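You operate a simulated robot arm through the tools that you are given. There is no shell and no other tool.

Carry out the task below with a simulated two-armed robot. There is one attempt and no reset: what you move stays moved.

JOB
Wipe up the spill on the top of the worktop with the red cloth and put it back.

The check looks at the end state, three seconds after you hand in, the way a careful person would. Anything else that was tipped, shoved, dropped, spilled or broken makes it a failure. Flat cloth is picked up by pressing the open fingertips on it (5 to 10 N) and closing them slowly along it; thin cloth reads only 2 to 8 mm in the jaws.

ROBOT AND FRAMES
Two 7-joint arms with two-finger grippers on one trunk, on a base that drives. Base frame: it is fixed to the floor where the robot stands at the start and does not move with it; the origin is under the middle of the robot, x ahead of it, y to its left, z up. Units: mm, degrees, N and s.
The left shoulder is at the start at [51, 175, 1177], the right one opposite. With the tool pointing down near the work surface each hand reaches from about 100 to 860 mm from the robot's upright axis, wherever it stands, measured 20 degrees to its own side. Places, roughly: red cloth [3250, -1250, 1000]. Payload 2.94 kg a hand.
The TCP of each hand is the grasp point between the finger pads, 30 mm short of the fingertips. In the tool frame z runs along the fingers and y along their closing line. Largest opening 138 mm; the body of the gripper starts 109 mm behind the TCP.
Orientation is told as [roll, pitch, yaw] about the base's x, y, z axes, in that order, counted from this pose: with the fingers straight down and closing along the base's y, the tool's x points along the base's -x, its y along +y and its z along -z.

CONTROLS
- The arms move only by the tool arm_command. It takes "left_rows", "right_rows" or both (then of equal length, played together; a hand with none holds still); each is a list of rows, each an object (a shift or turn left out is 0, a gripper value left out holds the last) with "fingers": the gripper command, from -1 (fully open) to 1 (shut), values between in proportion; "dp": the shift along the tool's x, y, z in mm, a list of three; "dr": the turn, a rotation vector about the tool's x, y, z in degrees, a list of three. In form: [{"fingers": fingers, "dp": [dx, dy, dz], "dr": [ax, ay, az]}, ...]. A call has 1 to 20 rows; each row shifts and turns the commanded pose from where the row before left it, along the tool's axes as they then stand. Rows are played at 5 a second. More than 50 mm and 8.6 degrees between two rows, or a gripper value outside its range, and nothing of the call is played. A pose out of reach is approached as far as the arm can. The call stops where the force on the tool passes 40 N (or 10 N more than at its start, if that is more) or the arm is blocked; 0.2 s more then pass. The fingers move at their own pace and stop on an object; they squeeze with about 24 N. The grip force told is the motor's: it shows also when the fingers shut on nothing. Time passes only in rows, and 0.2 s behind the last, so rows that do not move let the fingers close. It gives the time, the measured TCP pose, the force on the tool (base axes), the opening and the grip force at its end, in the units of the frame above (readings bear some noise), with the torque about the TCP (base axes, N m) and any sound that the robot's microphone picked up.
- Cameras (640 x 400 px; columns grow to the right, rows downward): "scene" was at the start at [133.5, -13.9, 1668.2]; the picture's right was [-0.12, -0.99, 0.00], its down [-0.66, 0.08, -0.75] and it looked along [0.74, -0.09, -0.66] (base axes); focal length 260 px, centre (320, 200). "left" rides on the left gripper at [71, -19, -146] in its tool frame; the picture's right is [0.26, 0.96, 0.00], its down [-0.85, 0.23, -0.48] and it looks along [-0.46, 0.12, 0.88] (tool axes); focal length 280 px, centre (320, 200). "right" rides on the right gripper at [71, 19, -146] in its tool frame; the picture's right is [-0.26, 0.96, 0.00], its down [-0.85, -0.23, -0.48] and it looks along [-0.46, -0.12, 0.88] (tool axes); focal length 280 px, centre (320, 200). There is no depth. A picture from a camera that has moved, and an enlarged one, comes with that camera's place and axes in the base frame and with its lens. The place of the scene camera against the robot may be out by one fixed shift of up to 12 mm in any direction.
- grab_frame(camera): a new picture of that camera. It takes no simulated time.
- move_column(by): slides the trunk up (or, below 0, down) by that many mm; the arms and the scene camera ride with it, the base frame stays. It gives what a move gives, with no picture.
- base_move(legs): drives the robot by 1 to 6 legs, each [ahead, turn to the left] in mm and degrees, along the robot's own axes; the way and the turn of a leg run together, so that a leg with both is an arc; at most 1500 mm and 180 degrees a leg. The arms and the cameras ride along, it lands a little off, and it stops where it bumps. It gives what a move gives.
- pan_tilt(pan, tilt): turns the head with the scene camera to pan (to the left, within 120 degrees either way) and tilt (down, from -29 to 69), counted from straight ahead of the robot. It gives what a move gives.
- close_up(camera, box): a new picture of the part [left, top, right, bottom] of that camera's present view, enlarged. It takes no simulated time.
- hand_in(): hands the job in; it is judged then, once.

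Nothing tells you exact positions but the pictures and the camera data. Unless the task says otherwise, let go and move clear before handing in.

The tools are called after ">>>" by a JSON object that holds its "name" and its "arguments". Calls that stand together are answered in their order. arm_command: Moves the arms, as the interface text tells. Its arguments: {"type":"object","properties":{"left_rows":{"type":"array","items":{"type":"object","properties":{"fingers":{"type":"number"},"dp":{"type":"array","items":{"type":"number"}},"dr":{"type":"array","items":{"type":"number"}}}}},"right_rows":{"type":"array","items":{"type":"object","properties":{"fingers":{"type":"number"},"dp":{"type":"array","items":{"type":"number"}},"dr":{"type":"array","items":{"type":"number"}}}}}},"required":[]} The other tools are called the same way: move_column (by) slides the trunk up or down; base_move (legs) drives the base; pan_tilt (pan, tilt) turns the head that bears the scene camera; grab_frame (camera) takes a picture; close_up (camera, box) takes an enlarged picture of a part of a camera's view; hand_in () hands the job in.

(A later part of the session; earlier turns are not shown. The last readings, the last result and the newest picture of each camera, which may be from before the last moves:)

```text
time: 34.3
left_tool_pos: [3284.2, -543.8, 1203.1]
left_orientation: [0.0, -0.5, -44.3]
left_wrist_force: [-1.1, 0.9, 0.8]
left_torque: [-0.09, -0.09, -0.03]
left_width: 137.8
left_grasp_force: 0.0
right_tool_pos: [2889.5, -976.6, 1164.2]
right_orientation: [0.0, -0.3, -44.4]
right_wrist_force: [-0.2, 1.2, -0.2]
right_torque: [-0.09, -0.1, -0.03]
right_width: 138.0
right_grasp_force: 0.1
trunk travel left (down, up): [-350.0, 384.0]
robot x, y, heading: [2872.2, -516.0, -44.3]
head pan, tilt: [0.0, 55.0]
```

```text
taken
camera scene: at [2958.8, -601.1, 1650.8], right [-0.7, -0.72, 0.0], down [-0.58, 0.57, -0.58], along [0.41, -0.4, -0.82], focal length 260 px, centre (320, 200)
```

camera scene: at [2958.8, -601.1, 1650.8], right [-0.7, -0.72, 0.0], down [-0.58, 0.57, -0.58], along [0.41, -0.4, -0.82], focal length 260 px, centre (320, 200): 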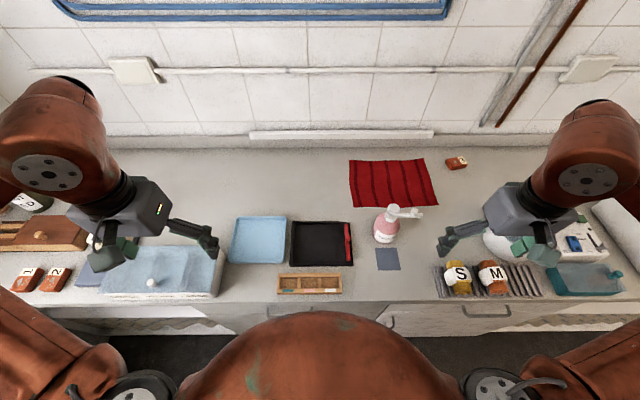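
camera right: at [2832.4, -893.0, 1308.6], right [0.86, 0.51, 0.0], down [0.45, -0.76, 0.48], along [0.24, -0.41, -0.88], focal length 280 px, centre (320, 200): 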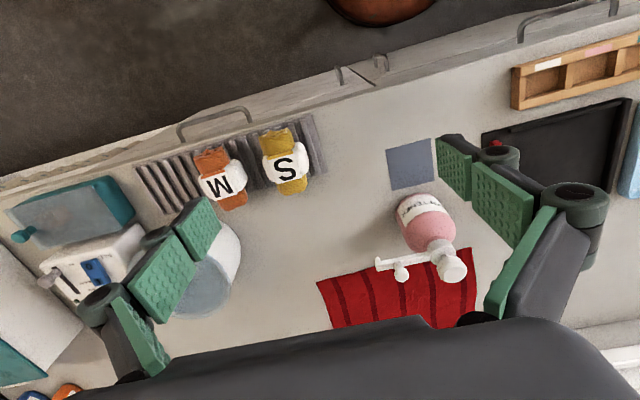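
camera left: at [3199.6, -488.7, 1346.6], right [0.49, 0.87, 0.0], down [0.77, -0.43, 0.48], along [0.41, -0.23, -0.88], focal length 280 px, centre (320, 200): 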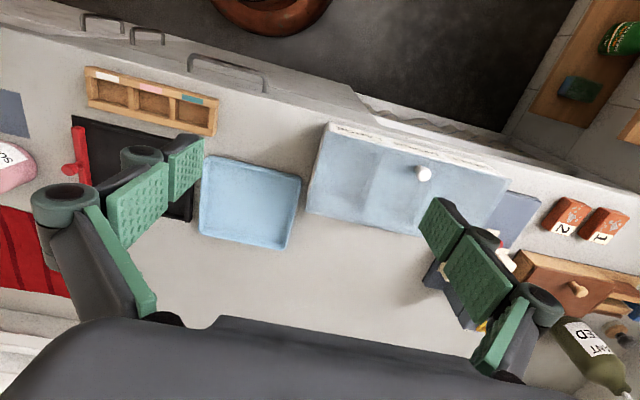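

I now bring the left hand, still high, to hover above the left edge of the cloth.

>>> {"name": "arm_command", "arguments": {"left_rows": [{"dp": [-32.5, -33, 0]}, {"dp": [-32.5, -33, 0]}, {"dp": [-32.5, -33, 0]}, {"dp": [-32.5, -33, 0]}, {"dp": [-32.5, -33, 0]}, {"dp": [-32.5, -33, 0]}, {"dp": [-32.5, -33, 0]}, {"dp": [-32.5, -33, 0]}, {"dp": [-32.5, -33, 0]}, {"dp": [-32.5, -33, 0]}, {"dp": [-32.5, -33, 0]}, {"dp": [-32.5, -33, 0]}, {"dp": [-32.5, -33, 0]}]}}

>>> {"name": "grab_frame", "arguments": {"camera": "scene"}}

>>> {"name": "grab_frame", "arguments": {"camera": "left"}}

```text
time: 37.1
left_tool_pos: [3284.6, -1048.5, 1195.7]
left_orientation: [-0.5, -0.1, -44.2]
left_wrist_force: [0.9, 1.5, 0.9]
left_torque: [-0.18, 0.14, 0.0]
left_width: 137.9
left_grasp_force: 0.1
left hand out of reach, approached as far as the arm can: row 11, 12, 13
right_tool_pos: [2897.5, -974.3, 1164.5]
right_orientation: [-0.3, -0.2, -44.2]
right_wrist_force: [1.4, 0.5, 0.1]
right_torque: [-0.08, 0.07, -0.01]
right_width: 138.0
right_grasp_force: 0.1
trunk travel left (down, up): [-350.0, 384.0]
robot x, y, heading: [2874.7, -521.3, -44.1]
head pan, tilt: [0.0, 55.0]
```

```text
taken
camera scene: at [2968.7, -600.5, 1649.9], right [-0.7, -0.72, 0.0], down [-0.59, 0.57, -0.57], along [0.41, -0.4, -0.82], focal length 260 px, centre (320, 200)
```

scene: 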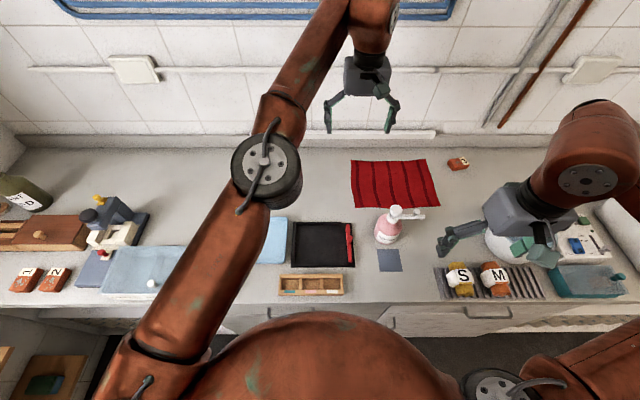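

```text
taken
camera left: at [3220.5, -1013.3, 1341.0], right [0.48, 0.87, -0.01], down [0.77, -0.42, 0.48], along [0.41, -0.24, -0.88], focal length 280 px, centre (320, 200)
```

left: 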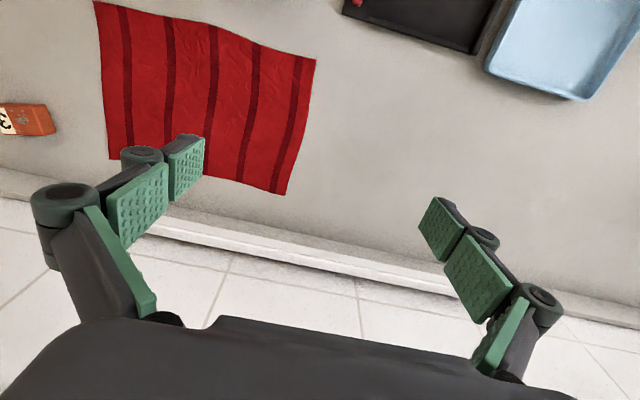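

At this height the hand reaches only n ≈ 3080, short of the 3150 I asked for. Tilting the fingers outward gains reach and keeps the hand away from the wall, so I tilt by 16° and look.

>>> {"name": "arm_command", "arguments": {"left_rows": [{"dr": [0, -8, 0]}, {"dr": [0, -8, 0]}, {}, {}]}}

>>> {"name": "grab_frame", "arguments": {"camera": "left"}}

>>> {"name": "grab_frame", "arguments": {"camera": "scene"}}

```text
time: 38.1
left_tool_pos: [3280.1, -1052.6, 1194.6]
left_orientation: [-0.2, -16.1, -44.2]
left_wrist_force: [0.8, 1.1, -0.2]
left_torque: [-0.08, 0.1, -0.07]
left_width: 137.9
left_grasp_force: 0.2
right_tool_pos: [2894.8, -978.4, 1164.0]
right_orientation: [-0.2, -0.1, -44.4]
right_wrist_force: [0.5, -0.7, 0.7]
right_torque: [-0.08, 0.05, -0.01]
right_width: 138.0
right_grasp_force: 0.0
trunk travel left (down, up): [-350.0, 384.0]
robot x, y, heading: [2872.5, -519.7, -44.5]
head pan, tilt: [0.0, 55.0]
```

```text
taken
camera left: at [3190.1, -991.1, 1314.3], right [0.49, 0.87, -0.08], down [0.65, -0.31, 0.69], along [0.58, -0.39, -0.72], focal length 280 px, centre (320, 200)
```

left: 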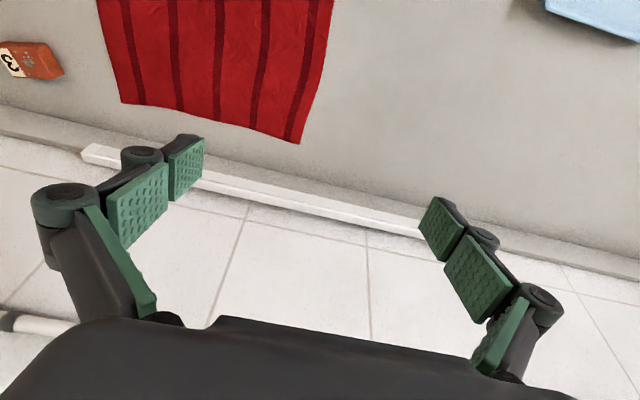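

```text
taken
camera scene: at [2966.5, -603.7, 1649.8], right [-0.7, -0.72, 0.0], down [-0.59, 0.57, -0.57], along [0.41, -0.4, -0.82], focal length 260 px, centre (320, 200)
```

scene: 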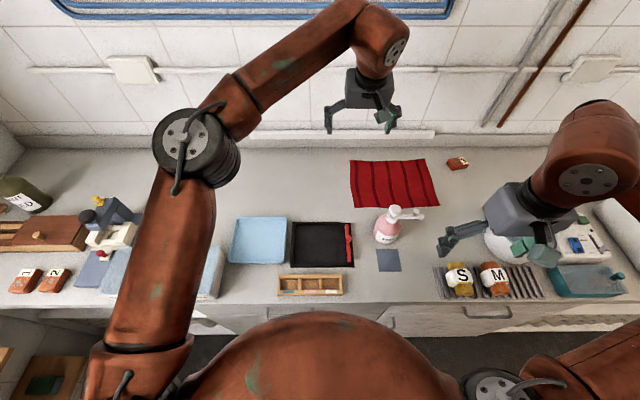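

With the tilt there is reach to spare. I set the jaw opening to about 58 mm and lower toward the cloth's left edge, keeping behind the bottle.

>>> {"name": "arm_command", "arguments": {"left_rows": [{"fingers": 0.16, "dp": [-2.7, -11.6, 41.3]}, {"dp": [-2.7, -11.6, 41.3]}, {"dp": [-2.7, -11.6, 41.3]}, {"dp": [-2.7, -11.6, 41.3]}, {"dp": [-2.7, -11.6, 41.3]}, {}, {}]}}

>>> {"name": "grab_frame", "arguments": {"camera": "left"}}

>>> {"name": "grab_frame", "arguments": {"camera": "scene"}}

>>> {"name": "close_up", "arguments": {"camera": "scene", "box": [280, 90, 480, 215]}}

```text
time: 39.7
left_tool_pos: [3287.5, -1147.3, 997.2]
left_orientation: [-0.1, -16.1, -44.4]
left_wrist_force: [-0.3, -0.1, 0.7]
left_torque: [0.01, -0.02, -0.01]
left_width: 57.9
left_grasp_force: 0.1
right_tool_pos: [2893.0, -979.7, 1162.6]
right_orientation: [-0.1, 0.1, -44.4]
right_wrist_force: [0.7, -0.6, -0.3]
right_torque: [0.05, -0.01, -0.01]
right_width: 138.0
right_grasp_force: 0.0
trunk travel left (down, up): [-350.0, 384.0]
robot x, y, heading: [2877.4, -517.0, -44.3]
head pan, tilt: [0.0, 55.0]
```

```text
taken
camera left: at [3196.4, -1085.8, 1119.2], right [0.49, 0.87, -0.07], down [0.65, -0.31, 0.69], along [0.58, -0.39, -0.72], focal length 280 px, centre (320, 200)
```

left: 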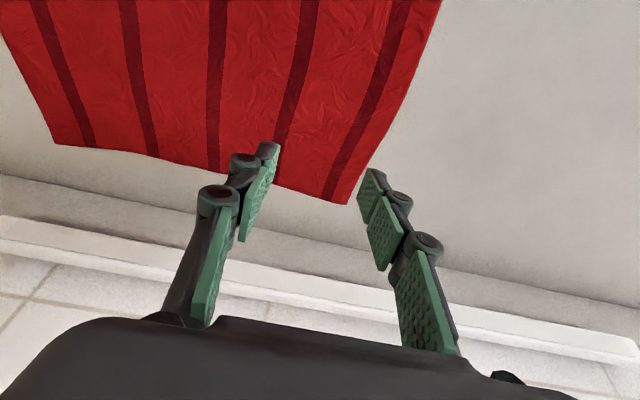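

```text
taken
camera scene: at [2963.8, -607.8, 1649.8], right [-0.7, -0.72, 0.0], down [-0.59, 0.57, -0.57], along [0.41, -0.4, -0.82], focal length 260 px, centre (320, 200)
```

scene: 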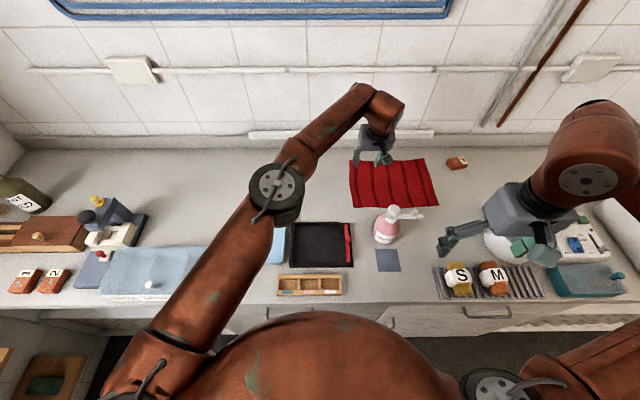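

```text
3.20 times, centred on (380, 152) of scene
camera zoom: at [2963.8, -607.8, 1649.8], right [-0.7, -0.72, 0.0], down [-0.59, 0.57, -0.57], along [0.41, -0.4, -0.82], focal length 832 px, centre (128, 352)
```

zoom: 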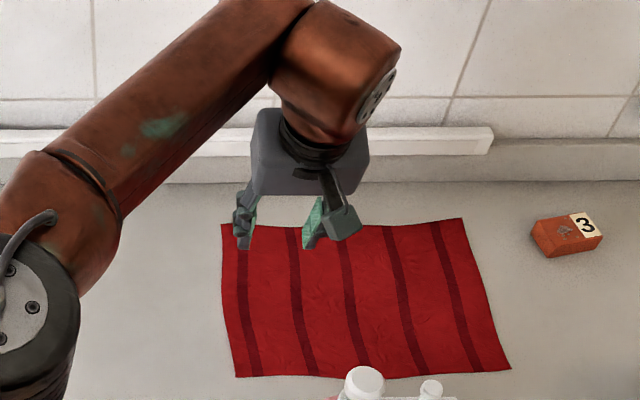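

The open fingertips straddle the cloth just inside its left edge, about 68 mm above the table by my estimate. I descend straight down in steps, watching the force.

>>> {"name": "arm_command", "arguments": {"left_rows": [{"dp": [5.5, 0, 19.2]}, {"dp": [5.5, 0, 19.2]}, {"dp": [2.8, 0, 9.6]}, {}]}}

>>> {"name": "grab_frame", "arguments": {"camera": "left"}}

```text
time: 40.7
left_tool_pos: [3288.5, -1145.4, 948.3]
left_orientation: [0.1, -16.2, -44.4]
left_wrist_force: [0.0, -0.1, 0.0]
left_torque: [-0.01, 0.0, -0.01]
left_width: 58.1
left_grasp_force: 0.0
right_tool_pos: [2891.5, -980.0, 1160.9]
right_orientation: [0.1, 0.0, -44.4]
right_wrist_force: [0.5, 0.6, 0.3]
right_torque: [0.03, 0.03, -0.01]
right_width: 138.1
right_grasp_force: 0.2
trunk travel left (down, up): [-350.0, 384.0]
robot x, y, heading: [2880.0, -517.6, -44.5]
head pan, tilt: [0.0, 55.0]
```

```text
taken
camera left: at [3197.0, -1085.5, 1069.2], right [0.49, 0.87, -0.07], down [0.65, -0.31, 0.69], along [0.58, -0.39, -0.72], focal length 280 px, centre (320, 200)
```

left: 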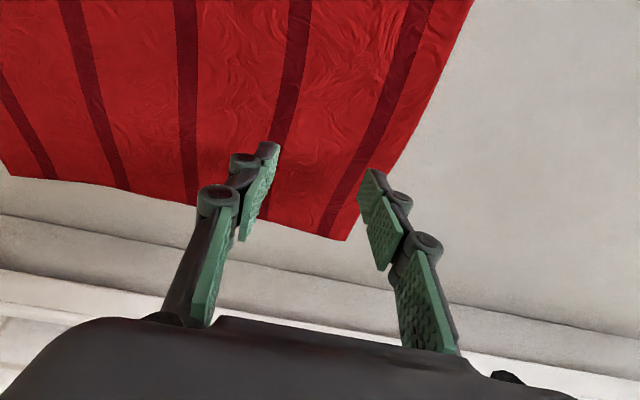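

No contact yet; the tips should be about 16 mm above the surface. I continue down in 4 mm steps.

>>> {"name": "arm_command", "arguments": {"left_rows": [{"dp": [1.1, 0, 3.84]}, {"dp": [1.1, 0, 3.84]}, {"dp": [1.1, 0, 3.84]}, {}]}}

```text
time: 41.7
left_tool_pos: [3289.1, -1146.2, 936.5]
left_orientation: [0.0, -16.1, -44.4]
left_wrist_force: [0.7, -0.1, -0.2]
left_torque: [0.04, 0.0, 0.05]
left_width: 57.9
left_grasp_force: 0.1
right_tool_pos: [2893.2, -980.3, 1163.1]
right_orientation: [0.0, 0.0, -44.5]
right_wrist_force: [0.4, -0.1, 1.1]
right_torque: [-0.02, 0.01, 0.01]
right_width: 137.9
right_grasp_force: 0.2
trunk travel left (down, up): [-350.0, 384.0]
robot x, y, heading: [2877.4, -519.0, -44.3]
head pan, tilt: [0.0, 55.0]
```

>>> {"name": "arm_command", "arguments": {"left_rows": [{"dp": [0.83, 0, 2.88]}, {"dp": [0.83, 0, 2.88]}, {}]}}

```text
time: 42.5
left_tool_pos: [3289.6, -1145.7, 932.0]
left_orientation: [0.0, -16.3, -44.3]
left_wrist_force: [1.5, -0.1, 9.6]
left_torque: [0.02, 0.02, -0.03]
left_width: 58.5
left_grasp_force: 0.7
right_tool_pos: [2892.5, -979.8, 1163.6]
right_orientation: [0.0, -0.1, -44.3]
right_wrist_force: [-0.2, 0.7, 0.7]
right_torque: [0.03, 0.0, 0.0]
right_width: 138.1
right_grasp_force: 0.0
trunk travel left (down, up): [-350.0, 384.0]
robot x, y, heading: [2877.8, -517.0, -44.2]
head pan, tilt: [0.0, 55.0]
```

The tips touch the cloth with 9.6 N, which puts the table surface at z ≈ 900. I close the fingers slowly along the cloth.

>>> {"name": "arm_command", "arguments": {"left_rows": [{"fingers": 0.25}, {"fingers": 0.34}, {"fingers": 0.43}, {"fingers": 0.52}, {"fingers": 0.61}, {"fingers": 0.7}, {"fingers": 0.79}, {"fingers": 0.88}, {"fingers": 0.95}, {"fingers": 1.0}, {"fingers": 1.0}, {"fingers": 1.0}]}}

>>> {"name": "grab_frame", "arguments": {"camera": "left"}}

>>> {"name": "close_up", "arguments": {"camera": "scene", "box": [280, 90, 480, 215]}}

```text
time: 45.1
left_tool_pos: [3287.6, -1145.3, 930.3]
left_orientation: [-0.1, -16.2, -44.3]
left_wrist_force: [-1.7, 0.8, 8.6]
left_torque: [0.0, 0.07, -0.01]
left_width: 3.7
left_grasp_force: 31.2
right_tool_pos: [2893.2, -980.9, 1162.2]
right_orientation: [0.0, 0.0, -44.4]
right_wrist_force: [-0.9, 0.1, 0.1]
right_torque: [-0.02, -0.01, -0.01]
right_width: 138.2
right_grasp_force: 0.0
trunk travel left (down, up): [-350.0, 384.0]
robot x, y, heading: [2875.8, -515.2, -44.2]
head pan, tilt: [0.0, 55.0]
```

```text
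taken
camera left: at [3196.9, -1084.7, 1051.1], right [0.49, 0.87, -0.07], down [0.65, -0.31, 0.69], along [0.58, -0.39, -0.72], focal length 280 px, centre (320, 200)
```

left: 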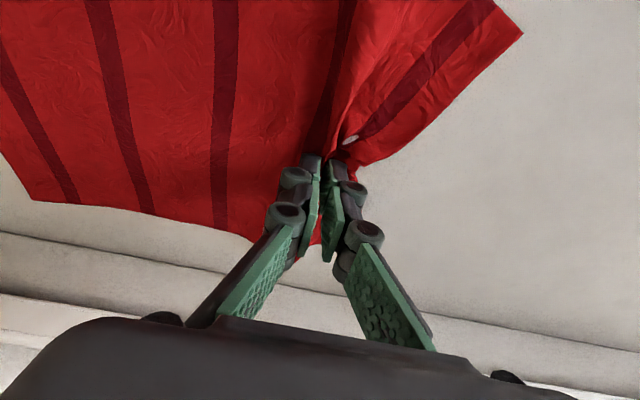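

```text
3.20 times, centred on (380, 152) of scene
camera zoom: at [2963.5, -606.8, 1649.8], right [-0.7, -0.72, 0.0], down [-0.59, 0.57, -0.57], along [0.41, -0.4, -0.82], focal length 832 px, centre (128, 352)
```

zoom: 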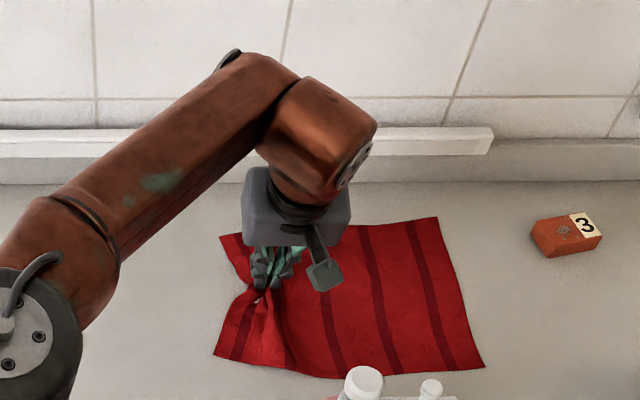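

The cloth is gripped: 3.7 mm in the jaws at 31 N. I raise it a few millimetres and drag it left along the clear strip behind the trays, in stages.

>>> {"name": "arm_command", "arguments": {"left_rows": [{"dp": [-1.65, 0, -5.77]}, {"dp": [-0.8, 0, -2.9]}, {"dp": [0, 20, 0]}, {"dp": [0, 30, 0]}, {"dp": [0, 30, 0]}, {"dp": [0, 30, 0]}, {"dp": [0, 30, 0]}, {"dp": [0, 30, 0]}, {"dp": [0, 30, 0]}, {}]}}

>>> {"name": "grab_frame", "arguments": {"camera": "left"}}

>>> {"name": "grab_frame", "arguments": {"camera": "scene"}}

>>> {"name": "close_up", "arguments": {"camera": "scene", "box": [220, 110, 480, 272]}}

```text
time: 47.3
left_tool_pos: [3428.3, -1003.0, 939.1]
left_orientation: [0.1, -16.1, -44.4]
left_wrist_force: [0.1, 0.7, 3.2]
left_torque: [0.03, -0.04, 0.05]
left_width: 2.9
left_grasp_force: 28.8
right_tool_pos: [2893.5, -980.9, 1162.0]
right_orientation: [0.1, 0.0, -44.4]
right_wrist_force: [0.3, 0.9, 0.1]
right_torque: [0.03, -0.02, -0.04]
right_width: 138.4
right_grasp_force: 0.0
trunk travel left (down, up): [-350.0, 384.0]
robot x, y, heading: [2875.6, -520.0, -44.2]
head pan, tilt: [0.0, 55.0]
```

```text
taken
camera left: at [3336.7, -942.4, 1060.3], right [0.49, 0.87, -0.07], down [0.65, -0.31, 0.69], along [0.58, -0.39, -0.72], focal length 280 px, centre (320, 200)
```

left: 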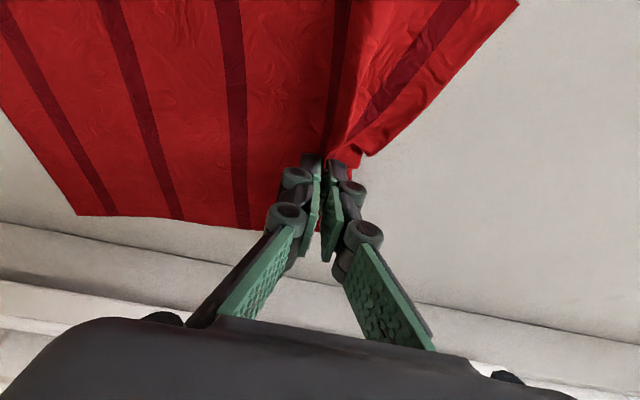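

```text
taken
camera scene: at [2963.4, -607.8, 1649.8], right [-0.7, -0.72, 0.0], down [-0.59, 0.57, -0.57], along [0.41, -0.4, -0.82], focal length 260 px, centre (320, 200)
```

scene: 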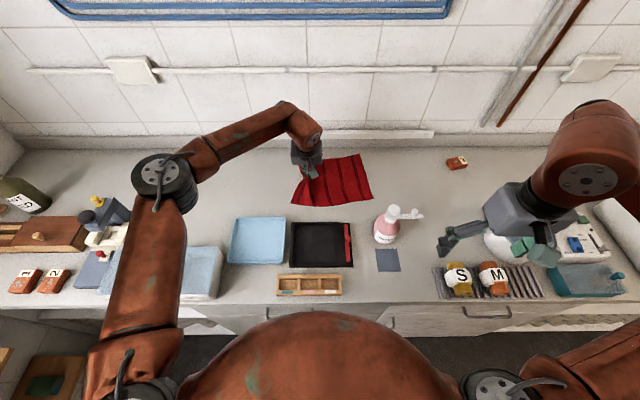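

```text
2.46 times, centred on (350, 191) of scene
camera zoom: at [2963.4, -607.8, 1649.8], right [-0.7, -0.72, 0.0], down [-0.59, 0.57, -0.57], along [0.41, -0.4, -0.82], focal length 640 px, centre (246, 222)
```

zoom: 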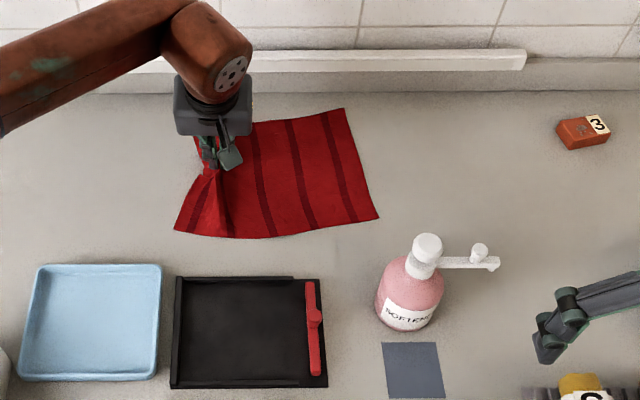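

The cloth trails flat behind the hand with good clearance to the trays. I continue left to just short of the spill.

>>> {"name": "arm_command", "arguments": {"left_rows": [{"dp": [0, 30, 0]}, {"dp": [0, 30, 0]}, {"dp": [0, 30, 0]}, {"dp": [0, 30, 0]}, {"dp": [0, 30, 0]}, {"dp": [0, 30, 0]}, {"dp": [0, 30, 0]}, {}]}}

>>> {"name": "grab_frame", "arguments": {"camera": "left"}}

>>> {"name": "close_up", "arguments": {"camera": "scene", "box": [140, 110, 400, 272]}}

```text
time: 49.1
left_tool_pos: [3575.8, -853.4, 938.9]
left_orientation: [0.0, -16.0, -44.4]
left_wrist_force: [-0.6, 0.2, 3.0]
left_torque: [-0.03, 0.0, -0.05]
left_width: 2.0
left_grasp_force: 25.8
right_tool_pos: [2893.7, -980.1, 1162.6]
right_orientation: [0.0, 0.0, -44.4]
right_wrist_force: [-0.7, -0.2, -1.0]
right_torque: [0.01, -0.02, -0.01]
right_width: 138.3
right_grasp_force: 0.1
trunk travel left (down, up): [-350.0, 384.0]
robot x, y, heading: [2875.3, -521.8, -44.5]
head pan, tilt: [0.0, 55.0]
```

```text
taken
camera left: at [3484.1, -792.1, 1059.2], right [0.49, 0.87, -0.07], down [0.65, -0.31, 0.69], along [0.58, -0.39, -0.72], focal length 280 px, centre (320, 200)
```

left: 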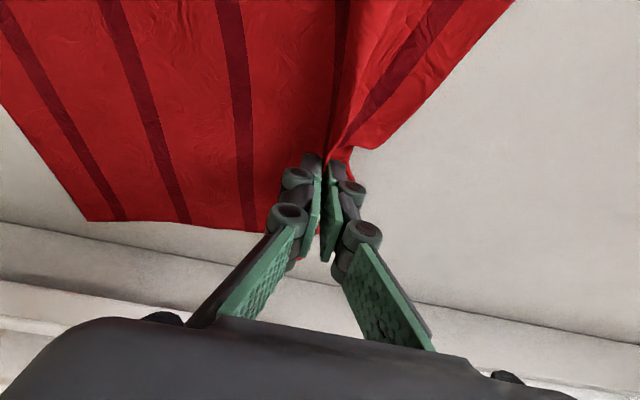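

```text
2.46 times, centred on (270, 191) of scene
camera zoom: at [2963.7, -607.5, 1649.7], right [-0.7, -0.72, 0.0], down [-0.59, 0.57, -0.57], along [0.41, -0.4, -0.82], focal length 640 px, centre (443, 222)
```

zoom: 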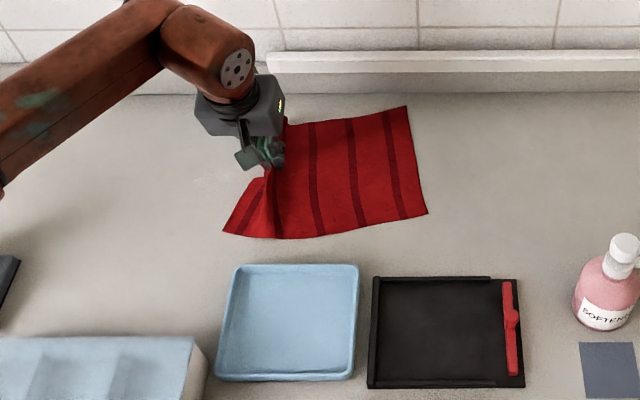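

The hand is at l ≈ 1892, just right of the spill, and the faint patch is visible left of the cloth. I shift slightly toward myself to line the fingertips up with the spill's centre, then lower for light pressure.

>>> {"name": "arm_command", "arguments": {"left_rows": [{"dp": [24, 10, -6.9]}, {"dp": [0.83, 0, 2.88]}, {"dp": [0.83, 0, 2.88]}, {}]}}

>>> {"name": "close_up", "arguments": {"camera": "scene", "box": [180, 140, 300, 215]}}

```text
time: 50.1
left_tool_pos: [3564.7, -827.9, 932.9]
left_orientation: [0.0, -16.1, -44.3]
left_wrist_force: [-1.3, 0.6, 1.8]
left_torque: [-0.12, 0.11, -0.06]
left_width: 4.3
left_grasp_force: 32.3
right_tool_pos: [2894.5, -979.1, 1162.1]
right_orientation: [0.0, 0.0, -44.4]
right_wrist_force: [0.1, 0.1, 0.1]
right_torque: [0.01, 0.0, 0.0]
right_width: 137.8
right_grasp_force: 0.0
trunk travel left (down, up): [-350.0, 384.0]
robot x, y, heading: [2876.9, -518.8, -44.3]
head pan, tilt: [0.0, 55.0]
```

```text
5.33 times, centred on (240, 178) of scene
camera zoom: at [2964.3, -607.1, 1649.7], right [-0.7, -0.72, 0.0], down [-0.59, 0.57, -0.57], along [0.41, -0.4, -0.82], focal length 1387 px, centre (747, 320)
```

zoom: 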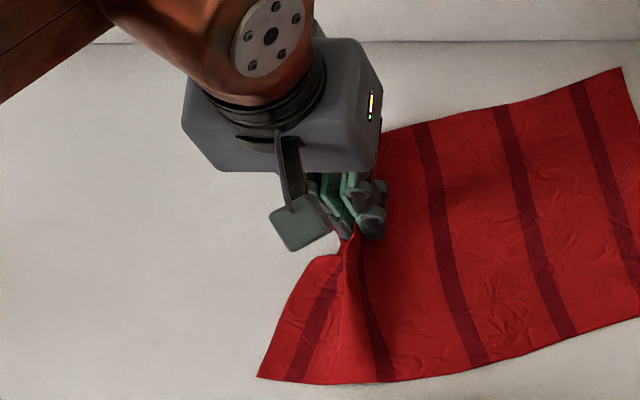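

The grip is firm at 4.3 mm. I press a little more and make the first wiping strokes left across the spill and back.

>>> {"name": "arm_command", "arguments": {"left_rows": [{"dp": [0.83, 0, 2.88]}, {"dp": [0, 20, 0]}, {"dp": [0, 20, 0]}, {"dp": [0, 20, 0]}, {"dp": [0, 20, 0]}, {"dp": [0, 20, 0]}, {}]}}

>>> {"name": "grab_frame", "arguments": {"camera": "left"}}

>>> {"name": "close_up", "arguments": {"camera": "scene", "box": [140, 130, 300, 230]}}

```text
time: 51.7
left_tool_pos: [3635.1, -758.0, 930.6]
left_orientation: [0.0, -16.1, -44.5]
left_wrist_force: [-0.3, -0.7, 9.0]
left_torque: [-0.16, 0.01, -0.01]
left_width: 5.0
left_grasp_force: 25.2
right_tool_pos: [2893.0, -979.9, 1162.3]
right_orientation: [0.0, 0.1, -44.4]
right_wrist_force: [0.1, -1.1, -0.1]
right_torque: [0.01, -0.01, 0.01]
right_width: 138.2
right_grasp_force: 0.0
trunk travel left (down, up): [-350.0, 384.0]
robot x, y, heading: [2875.8, -519.2, -44.1]
head pan, tilt: [0.0, 55.0]
```

```text
taken
camera left: at [3543.4, -695.9, 1051.0], right [0.49, 0.87, -0.07], down [0.65, -0.31, 0.69], along [0.58, -0.39, -0.72], focal length 280 px, centre (320, 200)
```

left: 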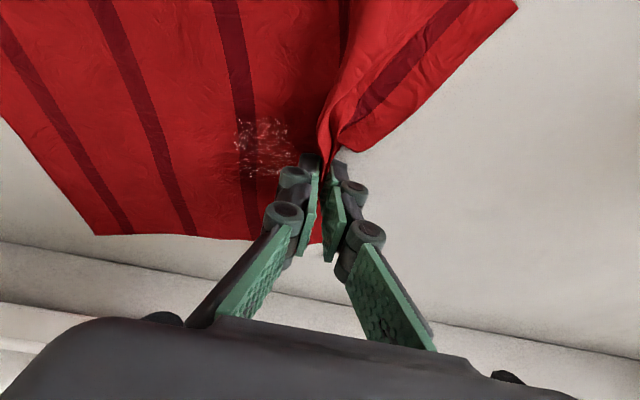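

```text
4.00 times, centred on (220, 180) of scene
camera zoom: at [2963.5, -606.9, 1649.8], right [-0.7, -0.72, 0.0], down [-0.59, 0.57, -0.57], along [0.41, -0.4, -0.82], focal length 1040 px, centre (720, 280)
```

zoom: 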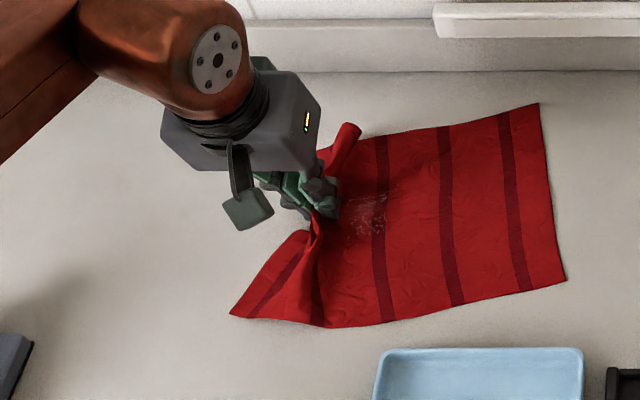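

The liquid shows as a wet, speckled patch through the cloth just right of the fingers, at about l ≈ 1965, n ≈ 3130. I scrub back and forth over it with light pressure.

>>> {"name": "arm_command", "arguments": {"left_rows": [{"dp": [0, -20, 0]}, {"dp": [0, -20, 0]}, {"dp": [0, -20, 0]}, {"dp": [0, 20, 0]}, {"dp": [0, 20, 0]}, {"dp": [0, 20, 0]}, {"dp": [19.2, 0, -5.5]}, {"dp": [0, -20, 0]}, {"dp": [0, -20, 0]}, {"dp": [0, -20, 0]}, {"dp": [0, 20, 0]}, {"dp": [0, 20, 0]}, {"dp": [0, 20, 0]}, {}]}}

>>> {"name": "grab_frame", "arguments": {"camera": "left"}}

>>> {"name": "close_up", "arguments": {"camera": "scene", "box": [140, 130, 300, 230]}}

```text
time: 54.7
left_tool_pos: [3619.3, -742.3, 930.7]
left_orientation: [0.0, -16.1, -44.4]
left_wrist_force: [-1.5, -2.4, 4.2]
left_torque: [0.35, -0.03, 0.05]
left_width: 3.3
left_grasp_force: 19.4
right_tool_pos: [2893.0, -980.3, 1162.9]
right_orientation: [0.0, 0.0, -44.4]
right_wrist_force: [0.7, -0.5, -0.6]
right_torque: [0.04, -0.03, -0.01]
right_width: 138.0
right_grasp_force: 0.1
trunk travel left (down, up): [-350.0, 384.0]
robot x, y, heading: [2873.5, -515.3, -44.2]
head pan, tilt: [0.0, 55.0]
```

```text
taken
camera left: at [3529.0, -682.2, 1051.5], right [0.49, 0.87, -0.07], down [0.65, -0.31, 0.69], along [0.58, -0.39, -0.72], focal length 280 px, centre (320, 200)
```

left: 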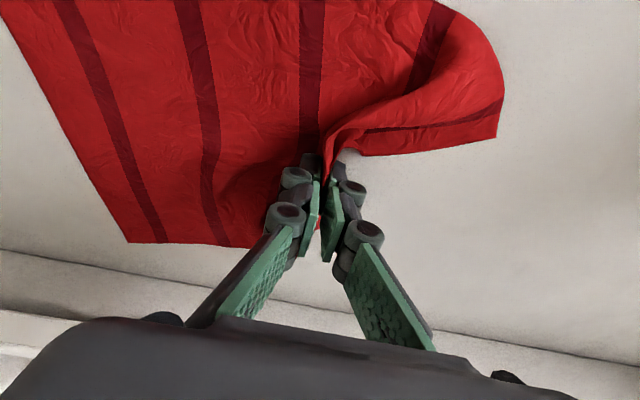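

```text
4.00 times, centred on (220, 180) of scene
camera zoom: at [2963.6, -607.2, 1649.8], right [-0.7, -0.72, 0.0], down [-0.59, 0.57, -0.57], along [0.41, -0.4, -0.82], focal length 1040 px, centre (720, 280)
```

zoom: 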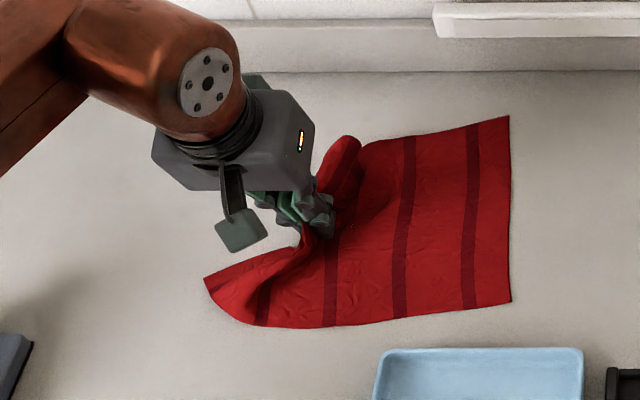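

The wet sheen no longer shows through the cloth. I make a few more passes on the wall side of the patch so it's fully covered.

>>> {"name": "arm_command", "arguments": {"left_rows": [{"dp": [-19.2, 0, 5.5]}, {"dp": [-19.2, 0, 5.5]}, {"dp": [0, -20, 0]}, {"dp": [0, -20, 0]}, {"dp": [0, -20, 0]}, {"dp": [0, 20, 0]}, {"dp": [0, 20, 0]}, {"dp": [0, 20, 0]}, {"dp": [-14.4, 0, 4.1]}, {"dp": [0, -20, 0]}, {"dp": [0, -20, 0]}, {"dp": [0, -20, 0]}, {"dp": [0, 20, 0]}, {"dp": [0, 20, 0]}, {"dp": [0, 20, 0]}, {}]}}

>>> {"name": "grab_frame", "arguments": {"camera": "left"}}

>>> {"name": "close_up", "arguments": {"camera": "scene", "box": [140, 130, 300, 230]}}

```text
time: 58.1
left_tool_pos: [3657.7, -780.8, 931.4]
left_orientation: [0.1, -16.0, -44.4]
left_wrist_force: [0.2, -1.0, -0.8]
left_torque: [0.09, 0.03, 0.06]
left_width: 5.6
left_grasp_force: 24.9
right_tool_pos: [2893.2, -979.8, 1162.3]
right_orientation: [0.0, 0.0, -44.3]
right_wrist_force: [0.5, 0.2, 0.2]
right_torque: [-0.01, -0.03, 0.01]
right_width: 138.0
right_grasp_force: 0.1
trunk travel left (down, up): [-350.0, 384.0]
robot x, y, heading: [2874.8, -517.5, -44.2]
head pan, tilt: [0.0, 55.0]
```

```text
taken
camera left: at [3567.1, -720.1, 1052.0], right [0.49, 0.87, -0.07], down [0.65, -0.31, 0.69], along [0.58, -0.39, -0.72], focal length 280 px, centre (320, 200)
```

left: 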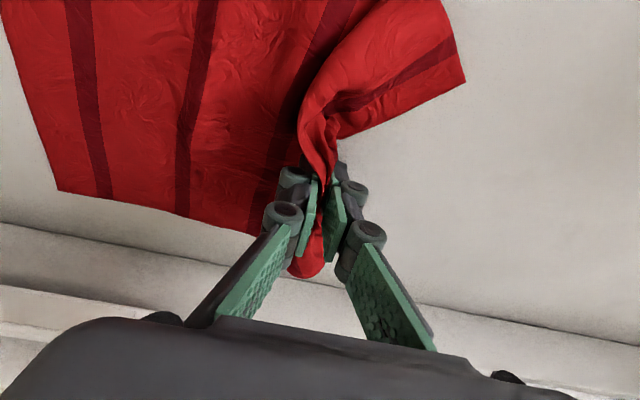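

```text
4.00 times, centred on (220, 180) of scene
camera zoom: at [2963.9, -607.3, 1649.7], right [-0.7, -0.72, 0.0], down [-0.59, 0.57, -0.57], along [0.41, -0.4, -0.82], focal length 1040 px, centre (720, 280)
```

zoom: 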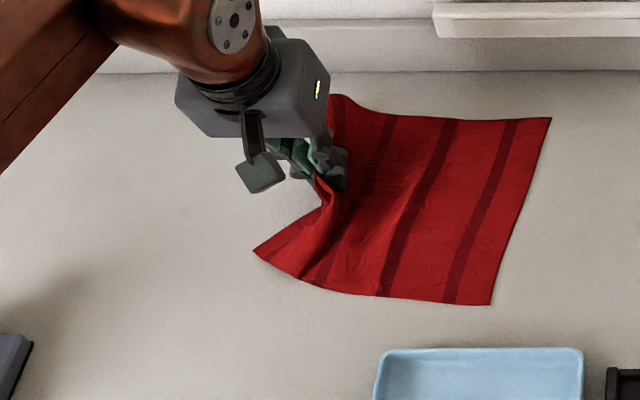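

No liquid shows any more. I pull the cloth taut to the left so it lies flat, then release it and lift the left hand clear.

>>> {"name": "arm_command", "arguments": {"left_rows": [{"dp": [-1.1, 0, -3.84]}, {"dp": [9, 15, -2.6]}, {"dp": [9, 15, -2.6]}, {"dp": [0, 15, 0]}, {"dp": [0, 15, 0]}, {}]}}

>>> {"name": "close_up", "arguments": {"camera": "scene", "box": [120, 120, 320, 245]}}

>>> {"name": "grab_frame", "arguments": {"camera": "left"}}

```text
time: 59.5
left_tool_pos: [3688.4, -724.4, 934.9]
left_orientation: [0.0, -16.2, -44.3]
left_wrist_force: [0.2, -1.0, -2.1]
left_torque: [0.02, 0.0, 0.01]
left_width: 2.2
left_grasp_force: 19.9
right_tool_pos: [2893.9, -979.3, 1162.4]
right_orientation: [-0.1, 0.0, -44.4]
right_wrist_force: [-0.6, -0.5, -1.2]
right_torque: [0.03, -0.02, -0.01]
right_width: 138.1
right_grasp_force: 0.1
trunk travel left (down, up): [-350.0, 384.0]
robot x, y, heading: [2875.5, -517.3, -44.4]
head pan, tilt: [0.0, 55.0]
```

```text
3.20 times, centred on (220, 182) of scene
camera zoom: at [2964.2, -606.8, 1649.8], right [-0.7, -0.72, 0.0], down [-0.59, 0.57, -0.57], along [0.41, -0.4, -0.82], focal length 832 px, centre (640, 256)
```

zoom: 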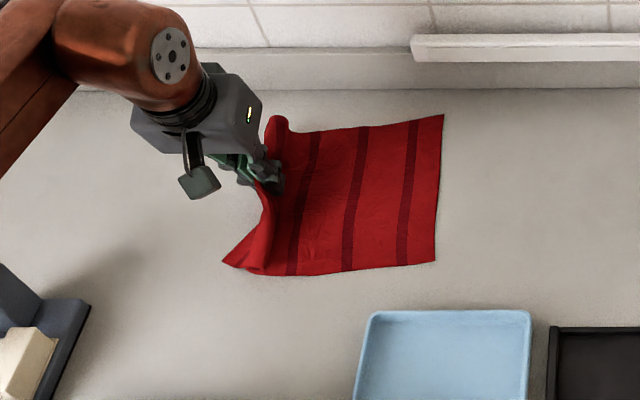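

```text
taken
camera left: at [3596.5, -663.9, 1055.2], right [0.49, 0.87, -0.07], down [0.65, -0.31, 0.69], along [0.58, -0.39, -0.72], focal length 280 px, centre (320, 200)
```

left: 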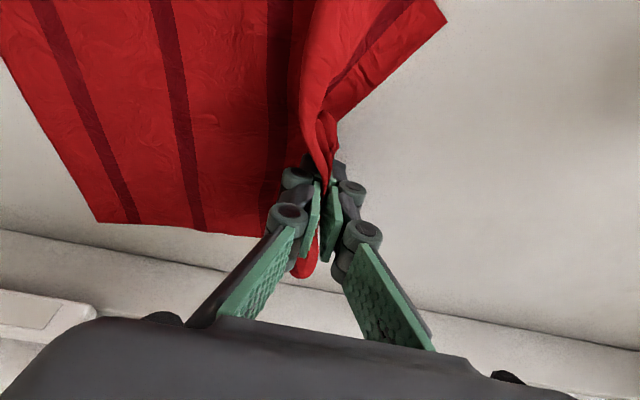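

The cloth lies mostly flat over the spill area. I open the fingers and raise the left hand.

>>> {"name": "arm_command", "arguments": {"left_rows": [{"fingers": 0.7}, {"fingers": 0.4}, {"fingers": 0.2}, {}, {"dp": [-5.5, 0, -19.2]}, {"dp": [-11, 0, -38.4]}, {"dp": [-11, 0, -38.4]}, {"dp": [-11, 0, -38.4]}, {}]}}

>>> {"name": "close_up", "arguments": {"camera": "scene", "box": [120, 120, 320, 245]}}

>>> {"name": "grab_frame", "arguments": {"camera": "left"}}

```text
time: 61.5
left_tool_pos: [3688.1, -723.6, 1074.0]
left_orientation: [0.1, -16.0, -44.3]
left_wrist_force: [-0.5, -0.3, 0.7]
left_torque: [-0.01, 0.03, 0.0]
left_width: 55.3
left_grasp_force: 0.1
right_tool_pos: [2894.0, -979.7, 1162.2]
right_orientation: [-0.1, 0.0, -44.5]
right_wrist_force: [-0.8, 0.1, 0.1]
right_torque: [0.02, 0.04, 0.01]
right_width: 138.2
right_grasp_force: 0.1
trunk travel left (down, up): [-350.0, 384.0]
robot x, y, heading: [2876.4, -520.8, -44.3]
head pan, tilt: [0.0, 55.0]
```

```text
3.20 times, centred on (220, 182) of scene
camera zoom: at [2965.4, -606.6, 1649.6], right [-0.7, -0.72, 0.0], down [-0.59, 0.57, -0.57], along [0.41, -0.4, -0.82], focal length 832 px, centre (640, 256)
```

zoom: 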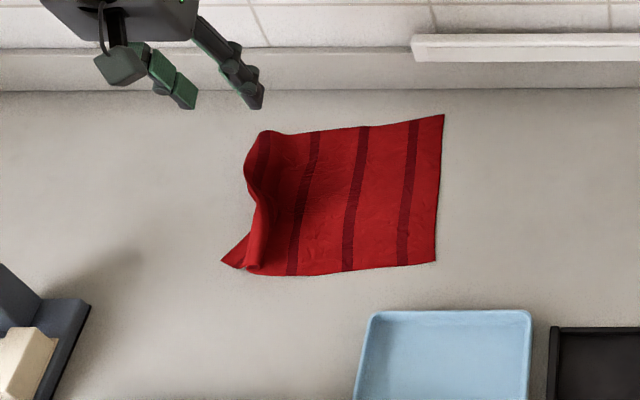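

```text
taken
camera left: at [3596.9, -663.3, 1194.0], right [0.49, 0.87, -0.07], down [0.65, -0.31, 0.69], along [0.58, -0.39, -0.72], focal length 280 px, centre (320, 200)
```

left: 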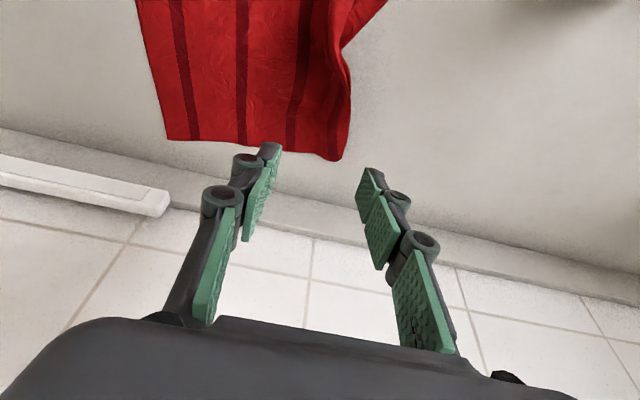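

The cloth lies over the spot with its left edge folded over a little. Next I pinch the cloth near its right edge with the left hand and pull it rightward, which also uncovers the spill area for inspection.

>>> {"name": "arm_command", "arguments": {"left_rows": [{"fingers": 0.16, "dp": [-2, -37, 0]}, {"dp": [-2, -37, 0]}, {"dp": [-2, -37, 0]}, {"dp": [-2, -37, 0]}, {"dp": [9.6, 0, 33.6]}, {"dp": [9.6, 0, 33.6]}, {}]}}

>>> {"name": "grab_frame", "arguments": {"camera": "left"}}

>>> {"name": "close_up", "arguments": {"camera": "scene", "box": [120, 120, 320, 245]}}

```text
time: 63.1
left_tool_pos: [3589.9, -836.0, 1006.7]
left_orientation: [0.1, -16.1, -44.4]
left_wrist_force: [-0.4, -0.7, 0.4]
left_torque: [-0.02, 0.0, 0.01]
left_width: 58.0
left_grasp_force: 0.0
right_tool_pos: [2893.4, -979.5, 1163.1]
right_orientation: [-0.1, 0.0, -44.4]
right_wrist_force: [-1.5, 0.0, -0.6]
right_torque: [-0.04, -0.01, 0.01]
right_width: 138.2
right_grasp_force: 0.0
trunk travel left (down, up): [-350.0, 384.0]
robot x, y, heading: [2877.5, -518.1, -44.4]
head pan, tilt: [0.0, 55.0]
```

```text
taken
camera left: at [3498.7, -774.9, 1127.2], right [0.49, 0.87, -0.07], down [0.65, -0.31, 0.69], along [0.58, -0.39, -0.72], focal length 280 px, centre (320, 200)
```

left: 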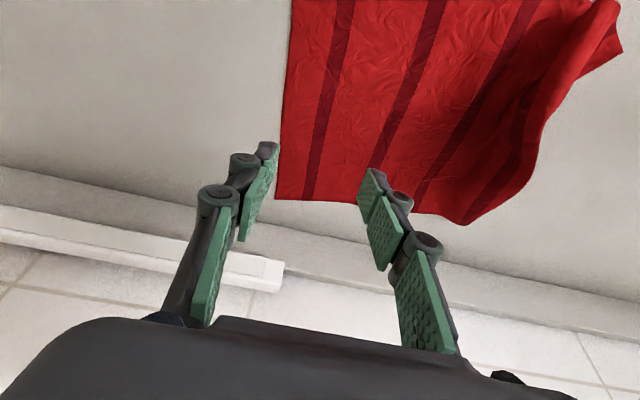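

```text
3.20 times, centred on (220, 182) of scene
camera zoom: at [2964.3, -606.2, 1649.8], right [-0.7, -0.72, 0.0], down [-0.59, 0.57, -0.57], along [0.41, -0.4, -0.82], focal length 832 px, centre (640, 256)
```

zoom: 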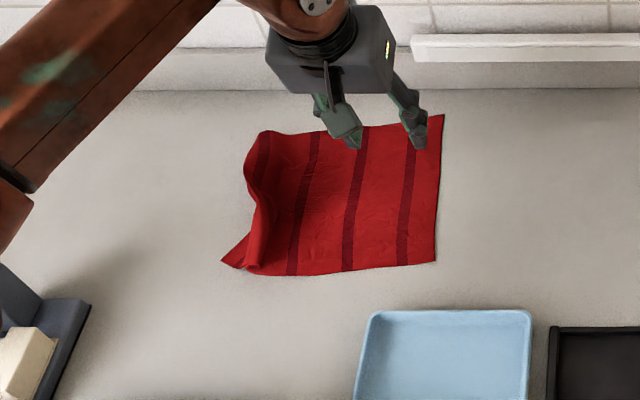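

The tips straddle the cloth close to its right edge. I shift slightly inward and descend to contact.

>>> {"name": "arm_command", "arguments": {"left_rows": [{"dp": [9.6, 6, 33.6]}, {"dp": [8.3, 0, 28.8]}, {"dp": [1.1, 0, 3.84]}, {"dp": [1.1, 0, 3.84]}, {}]}}

```text
time: 64.3
left_tool_pos: [3595.2, -830.9, 933.8]
left_orientation: [0.1, -16.0, -44.3]
left_wrist_force: [-0.3, -0.8, -0.3]
left_torque: [0.0, 0.01, 0.01]
left_width: 58.0
left_grasp_force: 0.1
right_tool_pos: [2893.9, -980.1, 1163.6]
right_orientation: [0.0, 0.0, -44.3]
right_wrist_force: [1.0, -0.4, 0.1]
right_torque: [0.0, -0.03, -0.05]
right_width: 138.0
right_grasp_force: 0.0
trunk travel left (down, up): [-350.0, 384.0]
robot x, y, heading: [2877.8, -518.5, -44.3]
head pan, tilt: [0.0, 55.0]
```

>>> {"name": "arm_command", "arguments": {"left_rows": [{"dp": [0.83, 0, 2.88]}, {}]}}

```text
time: 64.9
left_tool_pos: [3593.5, -832.1, 932.3]
left_orientation: [-0.1, -16.2, -44.3]
left_wrist_force: [0.4, 0.7, 7.1]
left_torque: [-0.06, 0.1, 0.0]
left_width: 58.9
left_grasp_force: 0.7
right_tool_pos: [2892.9, -979.8, 1162.8]
right_orientation: [0.0, -0.1, -44.4]
right_wrist_force: [-0.5, 0.8, -0.2]
right_torque: [-0.01, 0.0, -0.02]
right_width: 138.0
right_grasp_force: 0.0
trunk travel left (down, up): [-350.0, 384.0]
robot x, y, heading: [2872.9, -520.0, -44.4]
head pan, tilt: [0.0, 55.0]
```

There is 7 N of contact. I close slowly.

>>> {"name": "arm_command", "arguments": {"left_rows": [{"fingers": 0.25}, {"fingers": 0.34}, {"fingers": 0.43}, {"fingers": 0.52}, {"fingers": 0.61}, {"fingers": 0.7}, {"fingers": 0.79}, {"fingers": 0.88}, {"fingers": 0.95}, {"fingers": 1.0}, {"fingers": 1.0}, {"fingers": 1.0}]}}

>>> {"name": "grab_frame", "arguments": {"camera": "left"}}

>>> {"name": "close_up", "arguments": {"camera": "scene", "box": [120, 120, 320, 245]}}

```text
time: 67.5
left_tool_pos: [3594.7, -830.8, 931.7]
left_orientation: [-0.1, -16.1, -44.2]
left_wrist_force: [-0.7, 0.1, 2.7]
left_torque: [-0.03, 0.02, 0.0]
left_width: 5.9
left_grasp_force: 33.5
right_tool_pos: [2894.1, -979.4, 1163.3]
right_orientation: [0.0, -0.1, -44.3]
right_wrist_force: [0.7, 0.0, -0.3]
right_torque: [0.0, 0.0, 0.0]
right_width: 137.9
right_grasp_force: 0.0
trunk travel left (down, up): [-350.0, 384.0]
robot x, y, heading: [2876.2, -520.5, -44.6]
head pan, tilt: [0.0, 55.0]
```

```text
taken
camera left: at [3503.1, -770.8, 1051.1], right [0.49, 0.87, -0.07], down [0.65, -0.31, 0.69], along [0.58, -0.39, -0.72], focal length 280 px, centre (320, 200)
```

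left: 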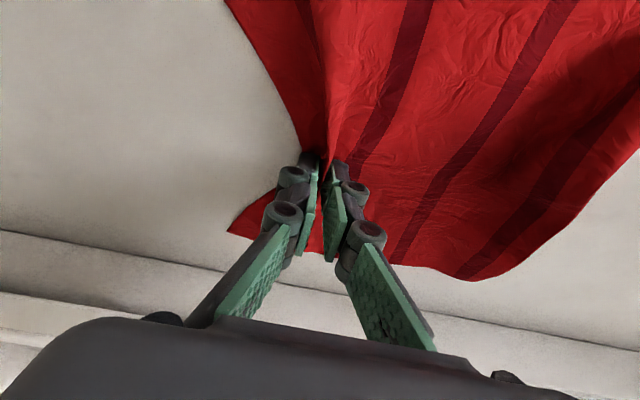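

```text
3.20 times, centred on (220, 182) of scene
camera zoom: at [2963.9, -606.4, 1649.8], right [-0.7, -0.72, 0.0], down [-0.59, 0.57, -0.57], along [0.41, -0.4, -0.82], focal length 832 px, centre (640, 256)
```

zoom: 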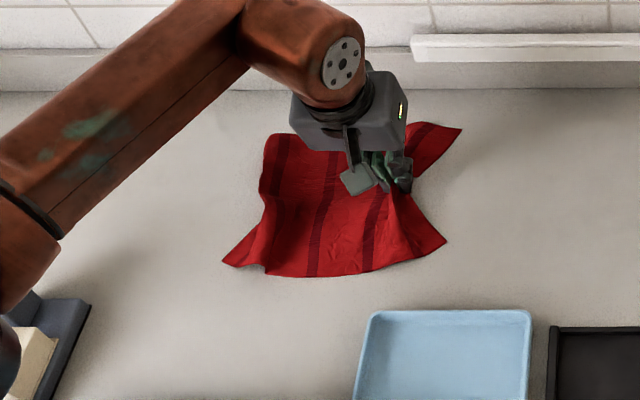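

Gripped at 5.9 mm. I drag the cloth about 270 mm to the right, uncovering the spill area.

>>> {"name": "arm_command", "arguments": {"left_rows": [{"dp": [-2.2, 0, -7.7]}, {"dp": [0, -20, 0]}, {"dp": [0, -30, 0]}, {"dp": [0, -30, 0]}, {"dp": [0, -30, 0]}, {"dp": [0, -30, 0]}, {"dp": [0, -30, 0]}, {"dp": [0, -30, 0]}, {"dp": [0, -30, 0]}, {"dp": [0, -30, 0]}, {"dp": [0, -30, 0]}, {}]}}

>>> {"name": "grab_frame", "arguments": {"camera": "scene"}}

>>> {"name": "close_up", "arguments": {"camera": "scene", "box": [180, 110, 380, 235]}}

>>> {"name": "close_up", "arguments": {"camera": "scene", "box": [205, 163, 253, 193]}}

```text
time: 70.1
left_tool_pos: [3390.4, -1038.8, 939.4]
left_orientation: [-0.2, -16.1, -44.3]
left_wrist_force: [1.3, -1.3, -2.0]
left_torque: [0.05, 0.04, 0.02]
left_width: 5.6
left_grasp_force: 33.0
right_tool_pos: [2894.6, -980.0, 1162.5]
right_orientation: [0.0, 0.0, -44.4]
right_wrist_force: [-0.2, 1.1, 1.2]
right_torque: [-0.06, 0.03, 0.01]
right_width: 138.2
right_grasp_force: 0.2
trunk travel left (down, up): [-350.0, 384.0]
robot x, y, heading: [2874.6, -520.6, -44.2]
head pan, tilt: [0.0, 55.0]
```

```text
taken
camera scene: at [2964.8, -606.0, 1649.8], right [-0.7, -0.72, 0.0], down [-0.59, 0.57, -0.57], along [0.41, -0.4, -0.82], focal length 260 px, centre (320, 200)
```

scene: 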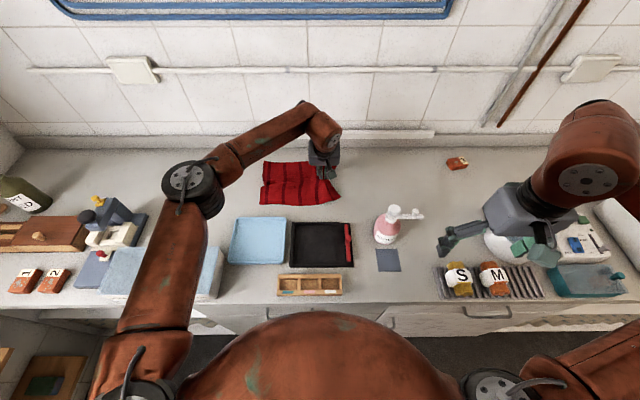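

```text
3.20 times, centred on (280, 172) of scene
camera zoom: at [2964.8, -606.0, 1649.8], right [-0.7, -0.72, 0.0], down [-0.59, 0.57, -0.57], along [0.41, -0.4, -0.82], focal length 832 px, centre (448, 288)
```

zoom: 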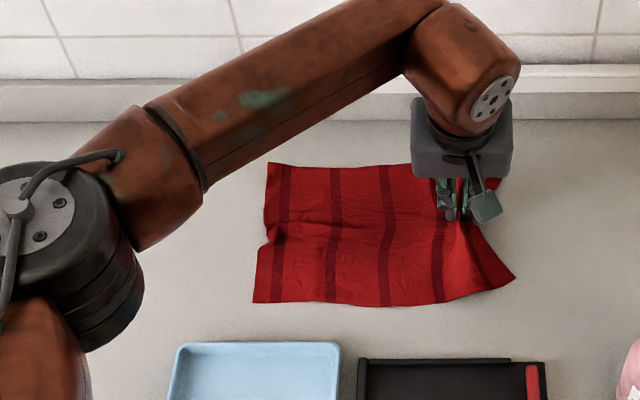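

```text
13.33 times, centred on (229, 178) of scene
camera zoom: at [2964.8, -606.0, 1649.8], right [-0.7, -0.72, 0.0], down [-0.59, 0.57, -0.57], along [0.41, -0.4, -0.82], focal length 3468 px, centre (1533, 493)
```

zoom: 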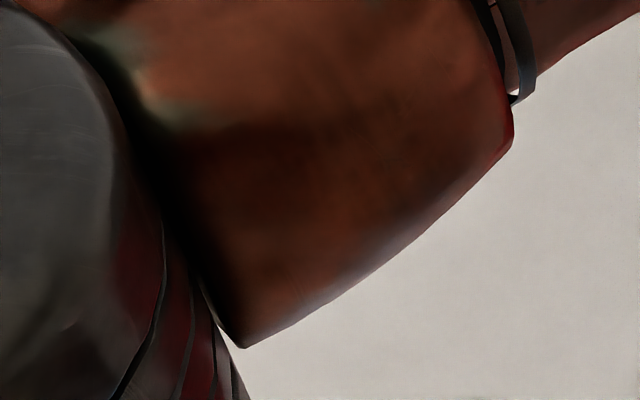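

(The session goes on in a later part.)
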